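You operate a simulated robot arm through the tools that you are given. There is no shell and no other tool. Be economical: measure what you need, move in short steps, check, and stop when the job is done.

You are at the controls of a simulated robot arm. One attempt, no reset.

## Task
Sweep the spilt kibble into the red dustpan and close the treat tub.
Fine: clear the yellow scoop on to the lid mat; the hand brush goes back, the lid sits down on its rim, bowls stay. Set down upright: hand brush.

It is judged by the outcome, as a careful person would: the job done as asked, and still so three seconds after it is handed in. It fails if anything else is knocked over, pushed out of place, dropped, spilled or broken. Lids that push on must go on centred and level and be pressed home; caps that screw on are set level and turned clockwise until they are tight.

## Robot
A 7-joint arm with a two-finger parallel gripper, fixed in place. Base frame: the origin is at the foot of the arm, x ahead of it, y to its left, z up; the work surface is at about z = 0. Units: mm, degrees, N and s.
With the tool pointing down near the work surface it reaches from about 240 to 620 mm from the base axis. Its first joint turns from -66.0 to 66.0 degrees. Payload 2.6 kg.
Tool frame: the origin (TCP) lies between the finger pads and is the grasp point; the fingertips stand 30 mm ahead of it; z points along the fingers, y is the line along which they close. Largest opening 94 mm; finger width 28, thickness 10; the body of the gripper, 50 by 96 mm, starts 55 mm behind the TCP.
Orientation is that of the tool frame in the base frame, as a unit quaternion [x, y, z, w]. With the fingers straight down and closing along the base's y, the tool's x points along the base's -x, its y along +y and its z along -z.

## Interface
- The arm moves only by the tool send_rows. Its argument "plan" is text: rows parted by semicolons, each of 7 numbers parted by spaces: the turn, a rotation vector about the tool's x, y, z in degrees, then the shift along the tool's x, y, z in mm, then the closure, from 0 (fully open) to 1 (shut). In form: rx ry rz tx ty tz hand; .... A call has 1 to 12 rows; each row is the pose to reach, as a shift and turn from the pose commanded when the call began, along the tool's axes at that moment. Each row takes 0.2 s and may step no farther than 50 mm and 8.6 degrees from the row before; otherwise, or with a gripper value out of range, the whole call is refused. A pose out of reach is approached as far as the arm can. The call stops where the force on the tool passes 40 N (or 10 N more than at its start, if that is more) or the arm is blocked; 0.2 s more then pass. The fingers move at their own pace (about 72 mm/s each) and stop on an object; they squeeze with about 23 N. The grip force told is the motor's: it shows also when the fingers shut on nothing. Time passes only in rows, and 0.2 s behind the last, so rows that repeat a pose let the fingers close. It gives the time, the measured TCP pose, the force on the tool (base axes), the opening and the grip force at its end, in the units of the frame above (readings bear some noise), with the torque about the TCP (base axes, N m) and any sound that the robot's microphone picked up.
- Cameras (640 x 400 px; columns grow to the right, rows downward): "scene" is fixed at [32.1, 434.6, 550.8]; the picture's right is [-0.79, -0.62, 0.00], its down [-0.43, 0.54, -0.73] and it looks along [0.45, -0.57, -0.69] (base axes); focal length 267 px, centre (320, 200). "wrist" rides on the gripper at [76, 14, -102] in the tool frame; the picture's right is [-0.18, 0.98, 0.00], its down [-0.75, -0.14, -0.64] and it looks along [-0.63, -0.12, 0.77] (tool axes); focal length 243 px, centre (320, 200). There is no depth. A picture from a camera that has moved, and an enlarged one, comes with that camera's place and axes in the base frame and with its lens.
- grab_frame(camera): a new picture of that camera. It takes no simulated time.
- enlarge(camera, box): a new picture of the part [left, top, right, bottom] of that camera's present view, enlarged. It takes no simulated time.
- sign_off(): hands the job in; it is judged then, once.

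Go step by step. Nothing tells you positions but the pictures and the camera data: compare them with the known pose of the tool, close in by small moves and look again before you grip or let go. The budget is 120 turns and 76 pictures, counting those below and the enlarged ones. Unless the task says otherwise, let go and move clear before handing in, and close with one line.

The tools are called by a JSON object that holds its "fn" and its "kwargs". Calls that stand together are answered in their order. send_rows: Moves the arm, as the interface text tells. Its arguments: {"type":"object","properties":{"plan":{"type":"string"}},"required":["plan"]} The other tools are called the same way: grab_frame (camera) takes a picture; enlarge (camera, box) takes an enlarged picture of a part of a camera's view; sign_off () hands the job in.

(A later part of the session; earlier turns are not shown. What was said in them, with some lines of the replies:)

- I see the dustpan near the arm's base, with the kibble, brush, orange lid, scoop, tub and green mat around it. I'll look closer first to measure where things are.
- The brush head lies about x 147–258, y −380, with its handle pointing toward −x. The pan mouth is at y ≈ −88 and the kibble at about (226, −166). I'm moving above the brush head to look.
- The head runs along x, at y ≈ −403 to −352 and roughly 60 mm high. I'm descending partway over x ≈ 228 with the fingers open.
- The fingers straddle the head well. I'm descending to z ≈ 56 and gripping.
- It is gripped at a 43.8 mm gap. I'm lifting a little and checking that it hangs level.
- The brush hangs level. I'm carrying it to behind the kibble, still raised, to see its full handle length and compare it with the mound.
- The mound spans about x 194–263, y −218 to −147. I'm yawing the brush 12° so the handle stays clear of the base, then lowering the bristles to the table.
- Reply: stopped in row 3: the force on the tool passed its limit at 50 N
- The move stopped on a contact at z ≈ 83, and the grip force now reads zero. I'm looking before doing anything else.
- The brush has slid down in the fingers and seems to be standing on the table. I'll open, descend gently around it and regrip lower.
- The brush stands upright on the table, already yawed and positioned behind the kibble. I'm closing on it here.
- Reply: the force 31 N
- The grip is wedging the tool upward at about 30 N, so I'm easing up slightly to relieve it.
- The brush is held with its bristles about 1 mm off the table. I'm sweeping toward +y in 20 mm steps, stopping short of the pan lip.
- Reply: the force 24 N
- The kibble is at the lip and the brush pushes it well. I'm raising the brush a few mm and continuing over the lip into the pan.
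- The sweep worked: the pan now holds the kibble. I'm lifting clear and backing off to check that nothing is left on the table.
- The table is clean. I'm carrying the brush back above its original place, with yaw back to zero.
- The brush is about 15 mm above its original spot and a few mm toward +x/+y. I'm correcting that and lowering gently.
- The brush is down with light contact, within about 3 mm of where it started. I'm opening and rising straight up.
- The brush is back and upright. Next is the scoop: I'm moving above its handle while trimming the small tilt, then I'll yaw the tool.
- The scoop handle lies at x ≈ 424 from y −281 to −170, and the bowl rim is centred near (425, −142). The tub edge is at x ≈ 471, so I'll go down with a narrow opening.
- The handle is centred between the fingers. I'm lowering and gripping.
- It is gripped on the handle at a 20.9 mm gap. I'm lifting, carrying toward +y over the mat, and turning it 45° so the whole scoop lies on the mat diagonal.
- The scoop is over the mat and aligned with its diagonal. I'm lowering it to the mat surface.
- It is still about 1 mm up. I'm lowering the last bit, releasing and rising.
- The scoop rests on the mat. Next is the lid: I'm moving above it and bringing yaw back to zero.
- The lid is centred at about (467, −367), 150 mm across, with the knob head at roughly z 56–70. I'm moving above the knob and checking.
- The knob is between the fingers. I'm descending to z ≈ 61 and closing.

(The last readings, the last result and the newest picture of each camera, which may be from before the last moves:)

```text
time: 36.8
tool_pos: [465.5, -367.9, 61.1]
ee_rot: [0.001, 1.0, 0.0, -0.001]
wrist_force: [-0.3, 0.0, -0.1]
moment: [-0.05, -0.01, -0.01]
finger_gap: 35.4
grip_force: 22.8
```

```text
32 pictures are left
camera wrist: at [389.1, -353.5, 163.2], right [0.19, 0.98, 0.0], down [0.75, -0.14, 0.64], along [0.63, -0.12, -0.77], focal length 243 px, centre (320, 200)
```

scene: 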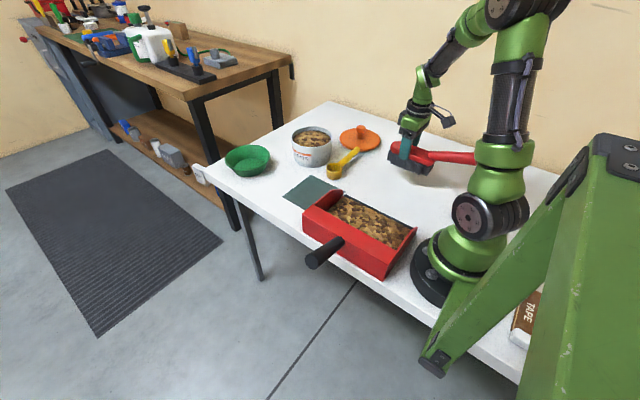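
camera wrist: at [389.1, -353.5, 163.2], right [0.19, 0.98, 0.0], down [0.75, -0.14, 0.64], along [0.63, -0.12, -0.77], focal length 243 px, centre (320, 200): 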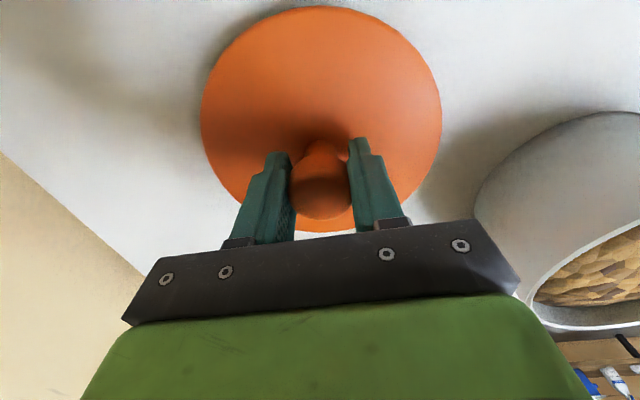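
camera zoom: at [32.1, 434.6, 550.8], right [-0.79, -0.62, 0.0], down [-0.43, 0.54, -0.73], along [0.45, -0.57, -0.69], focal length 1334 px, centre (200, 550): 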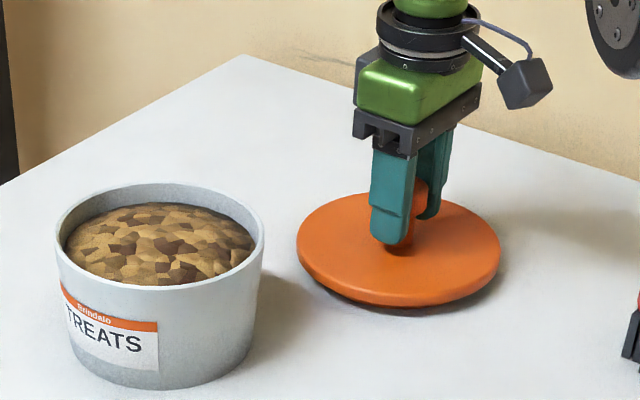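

The knob is gripped at a 35.4 mm gap. I'm lifting the lid straight up, then measuring the tub rim accurately.

{"fn": "send_rows", "kwargs": {"plan": "0 0 0 0 0 -20 0.85; 0 0 0 0 0 -50 0.85; 0 0 0 0 0 -85 0.85; 0 0 0 0 0 -120 0.85; 0 0 0 0 0 -120 0.85"}}

{"fn": "enlarge", "kwargs": {"camera": "wrist", "box": [380, 30, 640, 260]}}

{"fn": "enlarge", "kwargs": {"camera": "scene", "box": [280, 110, 340, 170]}}

{"fn": "grab_frame", "kwargs": {"camera": "wrist"}}

```text
time: 38.0
tool_pos: [468.1, -366.6, 182.6]
ee_rot: [0.001, 1.0, 0.001, -0.001]
wrist_force: [0.2, -0.5, -0.2]
moment: [-0.01, 0.01, 0.01]
finger_gap: 35.2
grip_force: 22.7
```

```text
1.74 times, centred on (510, 145) of wrist
camera zoom: at [390.5, -353.2, 283.6], right [0.19, 0.98, 0.0], down [0.75, -0.14, 0.64], along [0.63, -0.12, -0.77], focal length 422 px, centre (-10, 296)
```

zoom: 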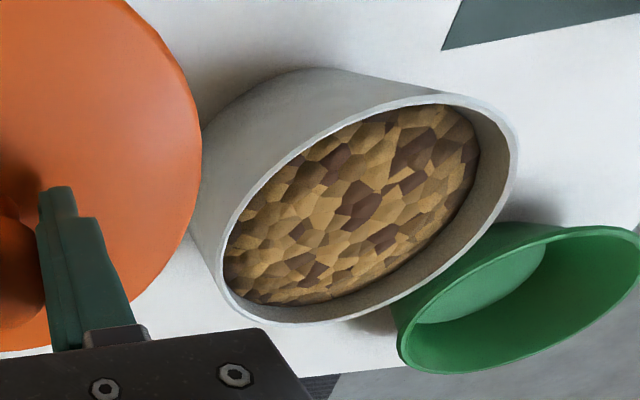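

```text
6.67 times, centred on (310, 140) of scene
camera zoom: at [32.1, 434.6, 550.8], right [-0.79, -0.62, 0.0], down [-0.43, 0.54, -0.73], along [0.45, -0.57, -0.69], focal length 1778 px, centre (387, 600)
```

zoom: 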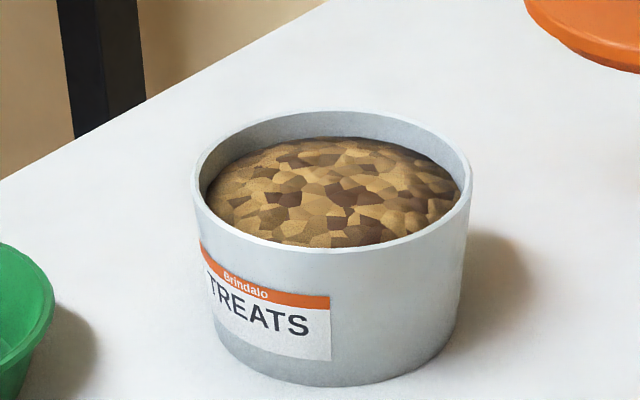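

```text
29 pictures are left
camera wrist: at [390.5, -353.2, 283.6], right [0.19, 0.98, 0.0], down [0.75, -0.14, 0.64], along [0.63, -0.12, -0.77], focal length 243 px, centre (320, 200)
```

wrist: 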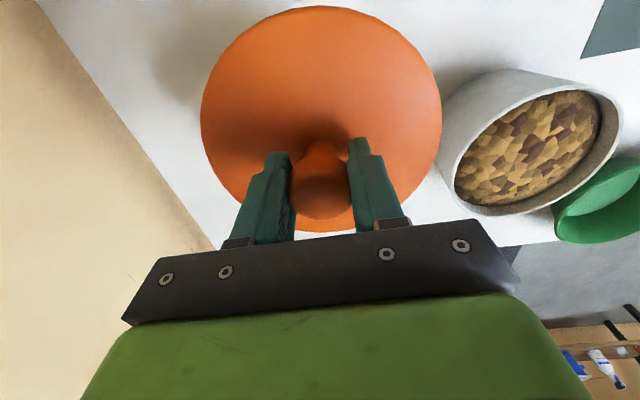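

The tub rim centre comes out near (549.5, −178.5) at height about 81 mm. I'm carrying the lid over it, still high, to compare alignment.

{"fn": "send_rows", "kwargs": {"plan": "0 0 0 -16 37 0 0.85; 0 0 0 -32 75 0 0.85; 0 0 0 -48 112 0 0.85; 0 0 0 -65 150 0 0.85; 0 0 0 -81.4 188.1 0 0.85; 0 0 0 -81.4 188.1 22 0.85; 0 0 0 -81.4 188.1 22 0.85"}}

{"fn": "enlarge", "kwargs": {"camera": "scene", "box": [270, 80, 366, 170]}}

{"fn": "grab_frame", "kwargs": {"camera": "wrist"}}

```text
time: 39.6
tool_pos: [549.0, -180.9, 158.0]
ee_rot: [0.0, 1.0, 0.001, -0.001]
wrist_force: [0.2, 0.1, -1.3]
moment: [0.03, -0.02, 0.01]
finger_gap: 35.0
grip_force: 23.0
```

```text
4.44 times, centred on (318, 125) of scene
camera zoom: at [32.1, 434.6, 550.8], right [-0.79, -0.62, 0.0], down [-0.43, 0.54, -0.73], along [0.45, -0.57, -0.69], focal length 1186 px, centre (329, 533)
```

zoom: 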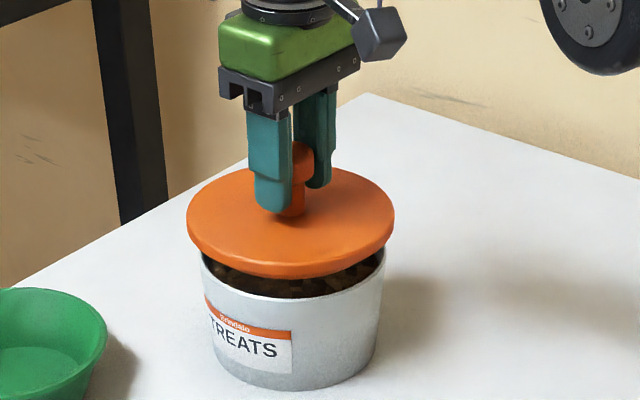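

```text
27 pictures are left
camera wrist: at [470.6, -165.6, 260.8], right [0.19, 0.98, 0.0], down [0.75, -0.14, 0.64], along [0.63, -0.12, -0.77], focal length 243 px, centre (320, 200)
```

wrist: 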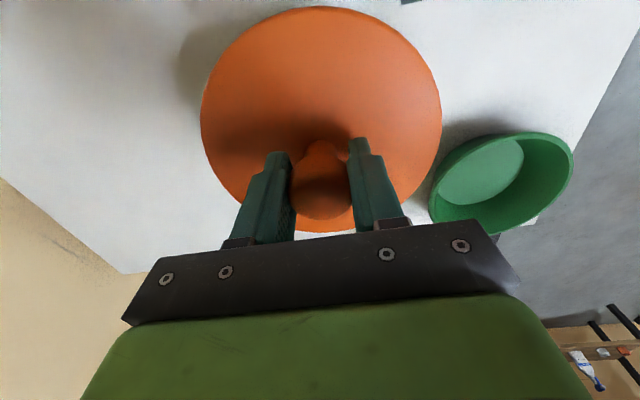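

The lid sits over the tub, aligned to about 1 mm sideways. I'm lowering until the plug is just at the rim and checking again.

{"fn": "send_rows", "kwargs": {"plan": "0 0 0 0 1 5 0.85; 0 0 0 0 1 9 0.85; 0 0 0 0 1 12 0.85; 0 0 0 0 1 12 0.85"}}

{"fn": "enlarge", "kwargs": {"camera": "scene", "box": [280, 95, 344, 155]}}

```text
time: 40.6
tool_pos: [547.2, -178.8, 148.0]
ee_rot: [0.001, 1.0, 0.002, -0.002]
wrist_force: [-0.5, -0.8, 0.0]
moment: [0.0, -0.01, 0.03]
finger_gap: 35.1
grip_force: 23.0
```

```text
6.67 times, centred on (312, 125) of scene
camera zoom: at [32.1, 434.6, 550.8], right [-0.79, -0.62, 0.0], down [-0.43, 0.54, -0.73], along [0.45, -0.57, -0.69], focal length 1778 px, centre (373, 700)
```

zoom: 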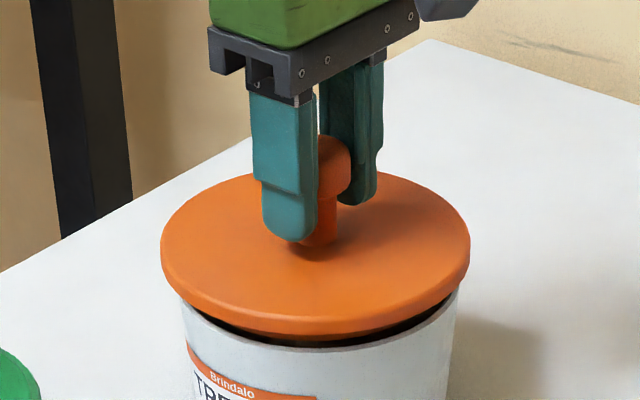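

Cross-checks put the tub centre near (548, −179.5), with the lid expected to seat at TCP z ≈ 130. I'm lowering slowly while watching for side forces.

{"fn": "send_rows", "kwargs": {"plan": "0 0 0 0.5 -0.5 3 0.85; 0 0 0 0.5 -0.5 6 0.85; 0 0 0 0.5 -0.5 9 0.85; 0 0 0 0.5 -0.5 9 0.85"}}

{"fn": "enlarge", "kwargs": {"camera": "scene", "box": [280, 95, 344, 155]}}

```text
time: 41.6
tool_pos: [548.9, -180.5, 139.2]
ee_rot: [0.001, 1.0, 0.0, -0.001]
wrist_force: [0.5, 0.5, -1.0]
moment: [-0.01, -0.01, 0.0]
finger_gap: 35.0
grip_force: 23.4
```

```text
6.67 times, centred on (312, 125) of scene
camera zoom: at [32.1, 434.6, 550.8], right [-0.79, -0.62, 0.0], down [-0.43, 0.54, -0.73], along [0.45, -0.57, -0.69], focal length 1778 px, centre (373, 700)
```

zoom: 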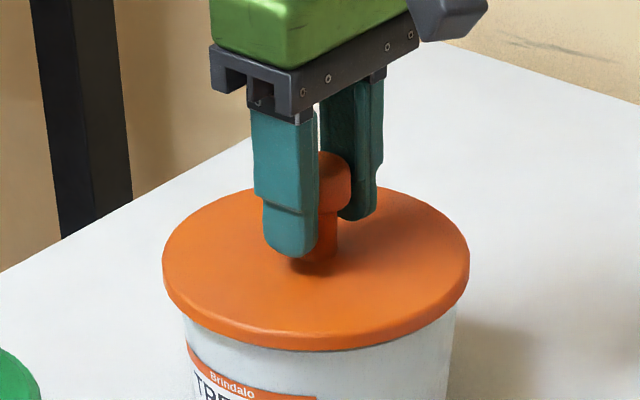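

There's no contact force yet and it still looks aligned. I'm continuing down in small steps.

{"fn": "send_rows", "kwargs": {"plan": "0 0 0 0 0 2 0.85; 0 0 0 0 0 4 0.85; 0 0 0 0 0 6 0.85; 0 0 0 0 0 7.5 0.85; 0 0 0 0 0 7.5 0.85"}}

```text
time: 42.8
tool_pos: [548.3, -180.0, 133.8]
ee_rot: [0.001, 1.0, 0.0, 0.002]
wrist_force: [-2.8, 0.5, 19.9]
moment: [-0.13, -0.05, 0.0]
finger_gap: 35.4
grip_force: 23.5
```

Contact now reads about 20 N at z ≈ 133.8. I'm checking whether the lid is level and whether this is the plug or the flange.

{"fn": "enlarge", "kwargs": {"camera": "scene", "box": [280, 95, 344, 155]}}

{"fn": "grab_frame", "kwargs": {"camera": "wrist"}}

```text
6.67 times, centred on (312, 125) of scene
camera zoom: at [32.0, 434.6, 550.7], right [-0.79, -0.62, 0.0], down [-0.43, 0.54, -0.73], along [0.45, -0.57, -0.69], focal length 1778 px, centre (373, 700)
```

zoom: 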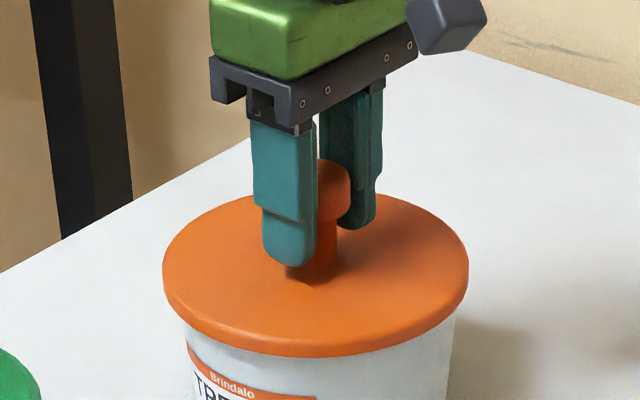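

```text
23 pictures are left
camera wrist: at [470.7, -165.0, 235.0], right [0.19, 0.98, 0.0], down [0.75, -0.14, 0.64], along [0.63, -0.12, -0.76], focal length 243 px, centre (320, 200)
```

wrist: 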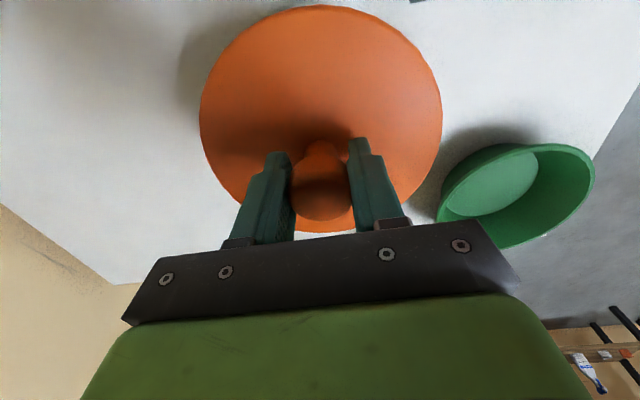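

The lid is level and centred, with perhaps 2–3 mm to go. I'm pressing gently further.

{"fn": "send_rows", "kwargs": {"plan": "0 0 0 0 0 1 0.85; 0 0 0 0 0 2 0.85; 0 0 0 0 0 3 0.85; 0 0 0 0 0 4 0.85; 0 0 0 0 0 5 0.85; 0 0 0 0 0 6 0.85"}}

{"fn": "enlarge", "kwargs": {"camera": "scene", "box": [280, 95, 344, 155]}}

```text
time: 44.2
tool_pos: [547.8, -180.7, 125.9]
ee_rot: [0.0, 1.0, 0.001, 0.0]
wrist_force: [1.7, 2.6, 21.3]
moment: [-0.17, -0.1, -0.02]
finger_gap: 35.3
grip_force: 23.0
```

```text
6.67 times, centred on (312, 125) of scene
camera zoom: at [32.0, 434.6, 550.7], right [-0.79, -0.62, 0.0], down [-0.43, 0.54, -0.73], along [0.45, -0.57, -0.69], focal length 1778 px, centre (373, 700)
```

zoom: 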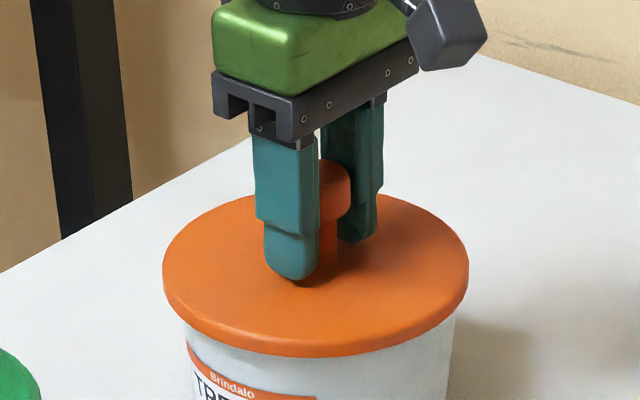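

The fingers slid down the knob while the lid stayed put, so I'll press from above instead. I'm opening, rising, closing the fingers and hovering over the knob.

{"fn": "send_rows", "kwargs": {"plan": "0 0 0 0 0 -1 0.6; 0 0 0 0 0 -1 0.4; 0 0 0 0 0 -1 0.2; 0 0 0 0 0 -1 0.2; 0 0 0 0 0 -30 0.2; 0 0 0 0 0 -60 0.2; 0 0 0 0 0 -65 0.6; 0 0 0 0 0 -65 1; 0 0 0 0 0 -65 1; 0 0 0 0 0 -65 1"}}

{"fn": "enlarge", "kwargs": {"camera": "scene", "box": [280, 95, 344, 155]}}

{"fn": "grab_frame", "kwargs": {"camera": "wrist"}}

```text
time: 46.4
tool_pos: [547.6, -179.6, 190.6]
ee_rot: [0.001, 1.0, 0.001, -0.001]
wrist_force: [0.2, -0.2, -0.2]
moment: [-0.03, 0.0, 0.0]
finger_gap: 0.0
grip_force: 22.7
```

```text
6.67 times, centred on (312, 125) of scene
camera zoom: at [32.1, 434.6, 550.8], right [-0.79, -0.62, 0.0], down [-0.43, 0.54, -0.73], along [0.45, -0.57, -0.69], focal length 1778 px, centre (373, 700)
```

zoom: 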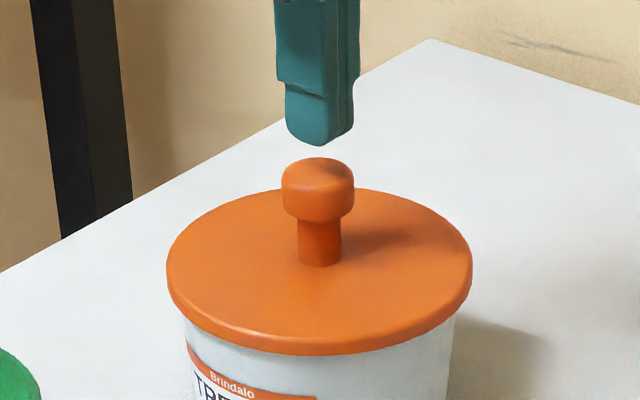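

```text
20 pictures are left
camera wrist: at [469.6, -164.7, 291.7], right [0.19, 0.98, 0.0], down [0.75, -0.14, 0.64], along [0.63, -0.12, -0.77], focal length 243 px, centre (320, 200)
```

wrist: 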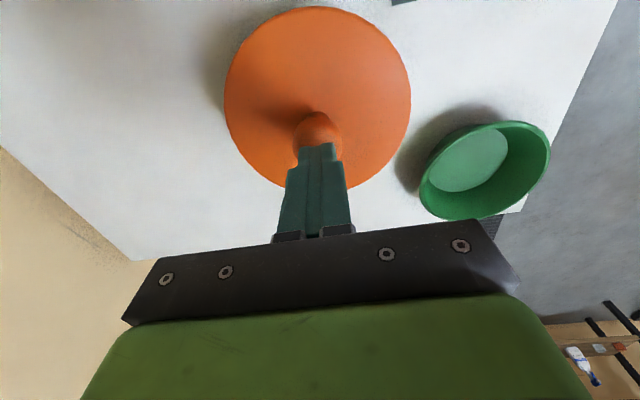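

The lid self-centred on the rim once released. I'm pressing down on the knob top with the closed fingertips, slowly.

{"fn": "send_rows", "kwargs": {"plan": "0 0 0 0.5 -1 6 1; 0 0 0 0.5 -1 12 1; 0 0 0 0.5 -1 15 1; 0 0 0 0.5 -1 18 1; 0 0 0 0.5 -1 20 1; 0 0 0 0.5 -1 22 1; 0 0 0 0.5 -1 24 1; 0 0 0 0.5 -1 26 1; 0 0 0 0.5 -1 28 1; 0 0 0 0.5 -1 30 1"}}

{"fn": "enlarge", "kwargs": {"camera": "scene", "box": [280, 95, 344, 155]}}

```text
time: 48.3
tool_pos: [547.9, -181.6, 171.1]
ee_rot: [0.002, 1.0, 0.0, 0.003]
wrist_force: [-1.3, 0.0, 2.8]
moment: [0.02, 0.05, -0.01]
finger_gap: 0.0
grip_force: 22.3
stopped in row 9: the force on the tool passed its limit at 43 N (the readings are from after the stop); the commanded pose is now the measured one
```

```text
6.67 times, centred on (312, 125) of scene
camera zoom: at [32.1, 434.6, 550.8], right [-0.79, -0.62, 0.0], down [-0.43, 0.54, -0.73], along [0.45, -0.57, -0.69], focal length 1778 px, centre (373, 700)
```

zoom: 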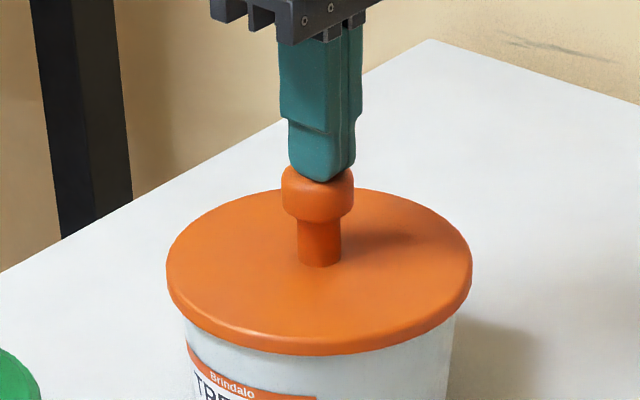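

43 N didn't move the lid any further. I'm checking closely for a gap under the flange.

{"fn": "enlarge", "kwargs": {"camera": "scene", "box": [284, 128, 316, 148]}}

{"fn": "enlarge", "kwargs": {"camera": "scene", "box": [312, 128, 344, 148]}}

```text
16.00 times, centred on (300, 138) of scene
camera zoom: at [32.1, 434.6, 550.8], right [-0.79, -0.62, 0.0], down [-0.43, 0.54, -0.73], along [0.45, -0.57, -0.69], focal length 4268 px, centre (640, 1192)
```

zoom: 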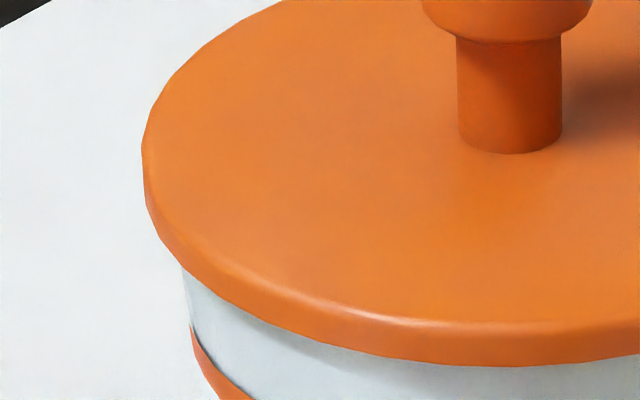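

```text
16.00 times, centred on (328, 138) of scene
camera zoom: at [32.1, 434.6, 550.8], right [-0.79, -0.62, 0.0], down [-0.43, 0.54, -0.73], along [0.45, -0.57, -0.69], focal length 4268 px, centre (192, 1192)
```

zoom: 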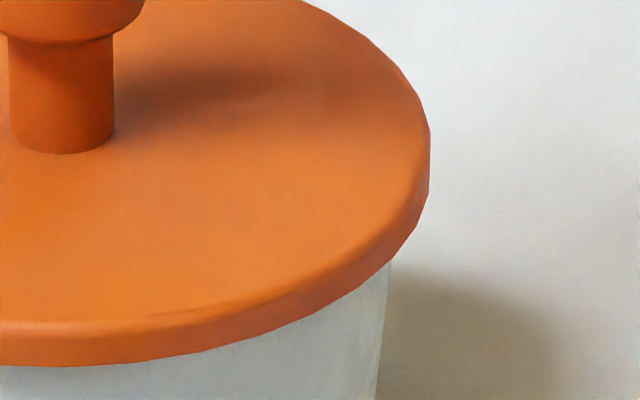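

The geometry suggests the flange is on the rim, but I want to be sure it's pressed home. I'm pressing again to about 35 N and holding while I look.

{"fn": "send_rows", "kwargs": {"plan": "0 0 0 0 0 2 1; 0 0 0 0 0 4 1; 0 0 0 0 0 5 1; 0 0 0 0 0 6 1; 0 0 0 0 0 6 1"}}

{"fn": "enlarge", "kwargs": {"camera": "scene", "box": [280, 95, 344, 155]}}

```text
time: 49.0
tool_pos: [548.3, -180.9, 171.5]
ee_rot: [0.003, 1.0, -0.001, 0.008]
wrist_force: [-2.4, 0.2, 2.1]
moment: [0.0, 0.09, 0.02]
finger_gap: 0.2
grip_force: 22.8
stopped in row 3: the force on the tool passed its limit at 42 N (the readings are from after the stop); the commanded pose is now the measured one
```

```text
6.67 times, centred on (312, 125) of scene
camera zoom: at [32.1, 434.6, 550.8], right [-0.79, -0.62, 0.0], down [-0.43, 0.54, -0.73], along [0.45, -0.57, -0.69], focal length 1778 px, centre (373, 700)
```

zoom: 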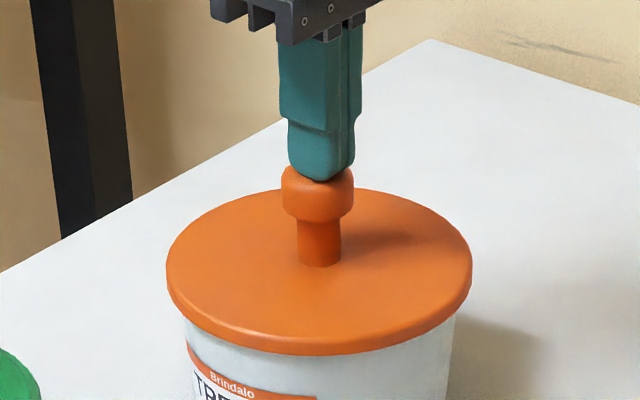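

The contact is stiff, so I'm pressing 3 mm and holding before going further from there.

{"fn": "send_rows", "kwargs": {"plan": "0 0 0 0 0 1.5 1; 0 0 0 0 0 3 1; 0 0 0 0 0 3.5 1; 0 0 0 0 0 3.5 1"}}

{"fn": "enlarge", "kwargs": {"camera": "scene", "box": [280, 95, 344, 155]}}

```text
time: 50.0
tool_pos: [548.3, -182.2, 170.8]
ee_rot: [0.003, 1.0, -0.002, 0.011]
wrist_force: [-13.5, 4.0, 35.2]
moment: [0.13, 0.84, -0.15]
finger_gap: 0.0
grip_force: 23.3
```

```text
6.67 times, centred on (312, 125) of scene
camera zoom: at [31.9, 434.7, 550.7], right [-0.79, -0.62, 0.0], down [-0.43, 0.54, -0.73], along [0.45, -0.57, -0.69], focal length 1778 px, centre (373, 700)
```

zoom: 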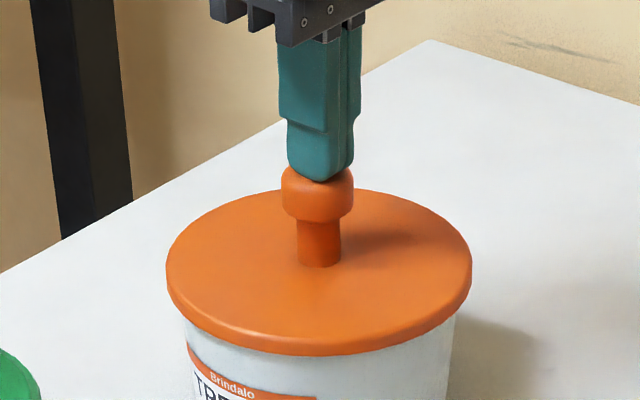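

Under 35 N the lid is rigid and level, so it's sitting on the rim. I'm retracting and viewing it from a lower angle to confirm.

{"fn": "send_rows", "kwargs": {"plan": "0 0 0 0 0 -15 1; 0 0 0 0 0 -40 1; 0 0 0 45 0 -40 1; 0 0 0 90 0 -40 1; 0 0 0 135 0 -40 1; 0 0 0 160 0 -10 1; 0 0 0 160 0 30 1; 0 0 0 160 0 65 1; 0 0 0 160 0 65 1"}}

{"fn": "grab_frame", "kwargs": {"camera": "wrist"}}

{"fn": "grab_frame", "kwargs": {"camera": "scene"}}

```text
time: 52.0
tool_pos: [386.9, -181.9, 101.0]
ee_rot: [0.002, 1.0, -0.001, 0.008]
wrist_force: [-0.2, 0.6, 0.2]
moment: [0.0, -0.02, -0.02]
finger_gap: 0.0
grip_force: 22.9
```

```text
14 pictures are left
camera wrist: at [307.8, -165.8, 201.4], right [0.19, 0.98, 0.0], down [0.74, -0.14, 0.65], along [0.64, -0.12, -0.76], focal length 243 px, centre (320, 200)
```

wrist: 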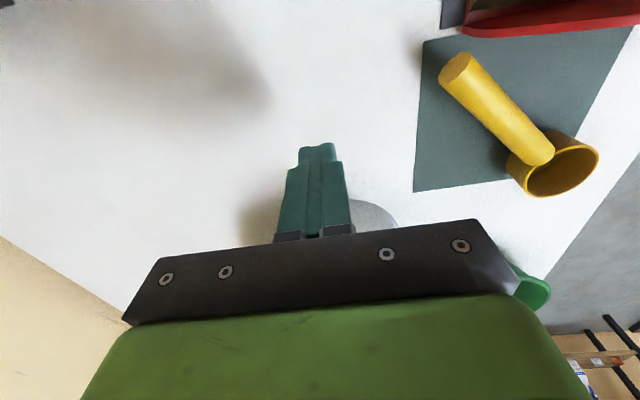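

```text
13 pictures are left
```

scene: 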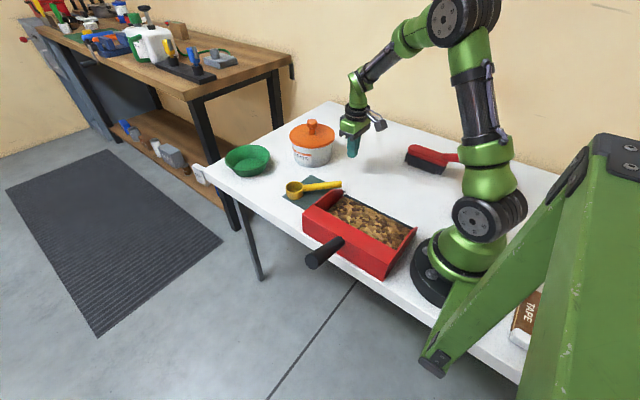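

The gripper hides the tub from here. I'm moving to the clear spot where the lid lay, which gives a low side view.

{"fn": "send_rows", "kwargs": {"plan": "0 0 0 -13 -38 0 1; 0 0 0 -25 -76 0 1; 0 0 0 -38 -113 0 1; 0 0 0 -50 -150 10 1; 0 0 0 -63 -188 25 1; 0 0 0 -63 -188 36 1; 0 0 0 -63 -188 36 1"}}

{"fn": "enlarge", "kwargs": {"camera": "wrist", "box": [440, 70, 640, 270]}}

```text
time: 53.6
tool_pos: [450.1, -368.2, 64.8]
ee_rot: [0.002, 1.0, 0.0, 0.007]
wrist_force: [0.1, 0.3, 0.3]
moment: [0.01, 0.0, -0.02]
finger_gap: 0.0
grip_force: 23.6
```

```text
2.00 times, centred on (540, 170) of wrist
camera zoom: at [372.5, -353.4, 164.4], right [0.19, 0.98, 0.0], down [0.74, -0.14, 0.65], along [0.64, -0.12, -0.76], focal length 485 px, centre (-120, 260)
```

zoom: 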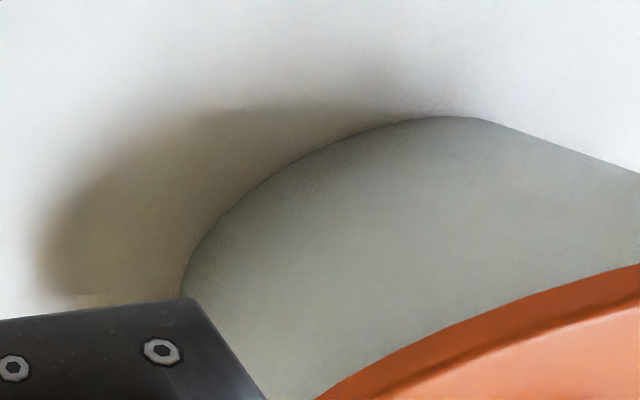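

The flange looks flush on the wall here. I'm turning the camera toward the tub for a full view of the seam.

{"fn": "send_rows", "kwargs": {"plan": "0 0 -8 0 0 0 1; 0 0 -16 0 0 0 1; 0 0 -24 0 0 0 1; 0 0 -32 0 0 0 1; 0 0 -32 0 0 0 1"}}

{"fn": "grab_frame", "kwargs": {"camera": "wrist"}}

```text
time: 54.8
tool_pos: [450.3, -370.5, 65.1]
ee_rot: [-0.274, 0.962, -0.003, 0.007]
wrist_force: [0.5, 0.1, 0.2]
moment: [0.0, 0.03, 0.03]
finger_gap: 0.1
grip_force: 22.7
```

```text
11 pictures are left
camera wrist: at [375.2, -396.5, 165.8], right [-0.36, 0.93, -0.01], down [0.71, 0.28, 0.65], along [0.61, 0.23, -0.76], focal length 243 px, centre (320, 200)
```

wrist: 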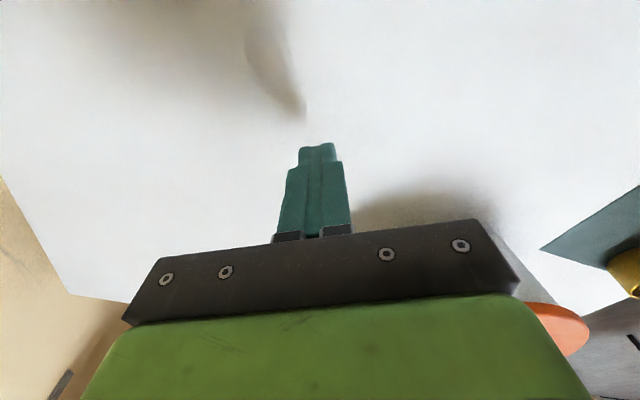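

That view is blocked, so I'm going back to zero yaw and rising to a mid height.

{"fn": "send_rows", "kwargs": {"plan": "0 0 8 0 0 -20 0.9; 0 0 16 0 0 -40 0.9; 0 0 24 0 0 -60 0.9; 0 0 32 0 0 -80 0.9; 0 0 32 0 0 -80 0.9"}}

{"fn": "enlarge", "kwargs": {"camera": "wrist", "box": [420, 40, 640, 260]}}

```text
time: 56.0
tool_pos: [448.1, -367.8, 145.5]
ee_rot: [0.005, 1.0, -0.001, 0.007]
wrist_force: [0.2, 0.8, 0.1]
moment: [-0.03, -0.03, -0.04]
finger_gap: 9.1
grip_force: 0.1
```

```text
1.82 times, centred on (530, 150) of wrist
camera zoom: at [369.4, -352.1, 245.6], right [0.19, 0.98, 0.0], down [0.74, -0.15, 0.65], along [0.64, -0.12, -0.76], focal length 441 px, centre (-62, 291)
```

zoom: 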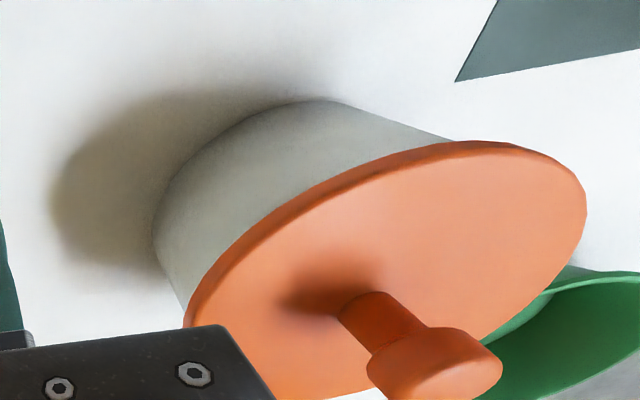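

The lid is flush and centred on its rim, the kibble is in the pan and the scoop is on the mat. The brush is back upright, the bowl is where it was, and the arm is clear, so I'm handing in.

{"fn": "sign_off", "kwargs": {}}

```text
The job is handed in.
```

The kibble is in the dustpan, the brush is back upright within a few mm of where it was, the scoop is on the mat, and the lid is on the tub, centred and level; I pressed it to about 43 N, heard no click, and saw no gap under it.
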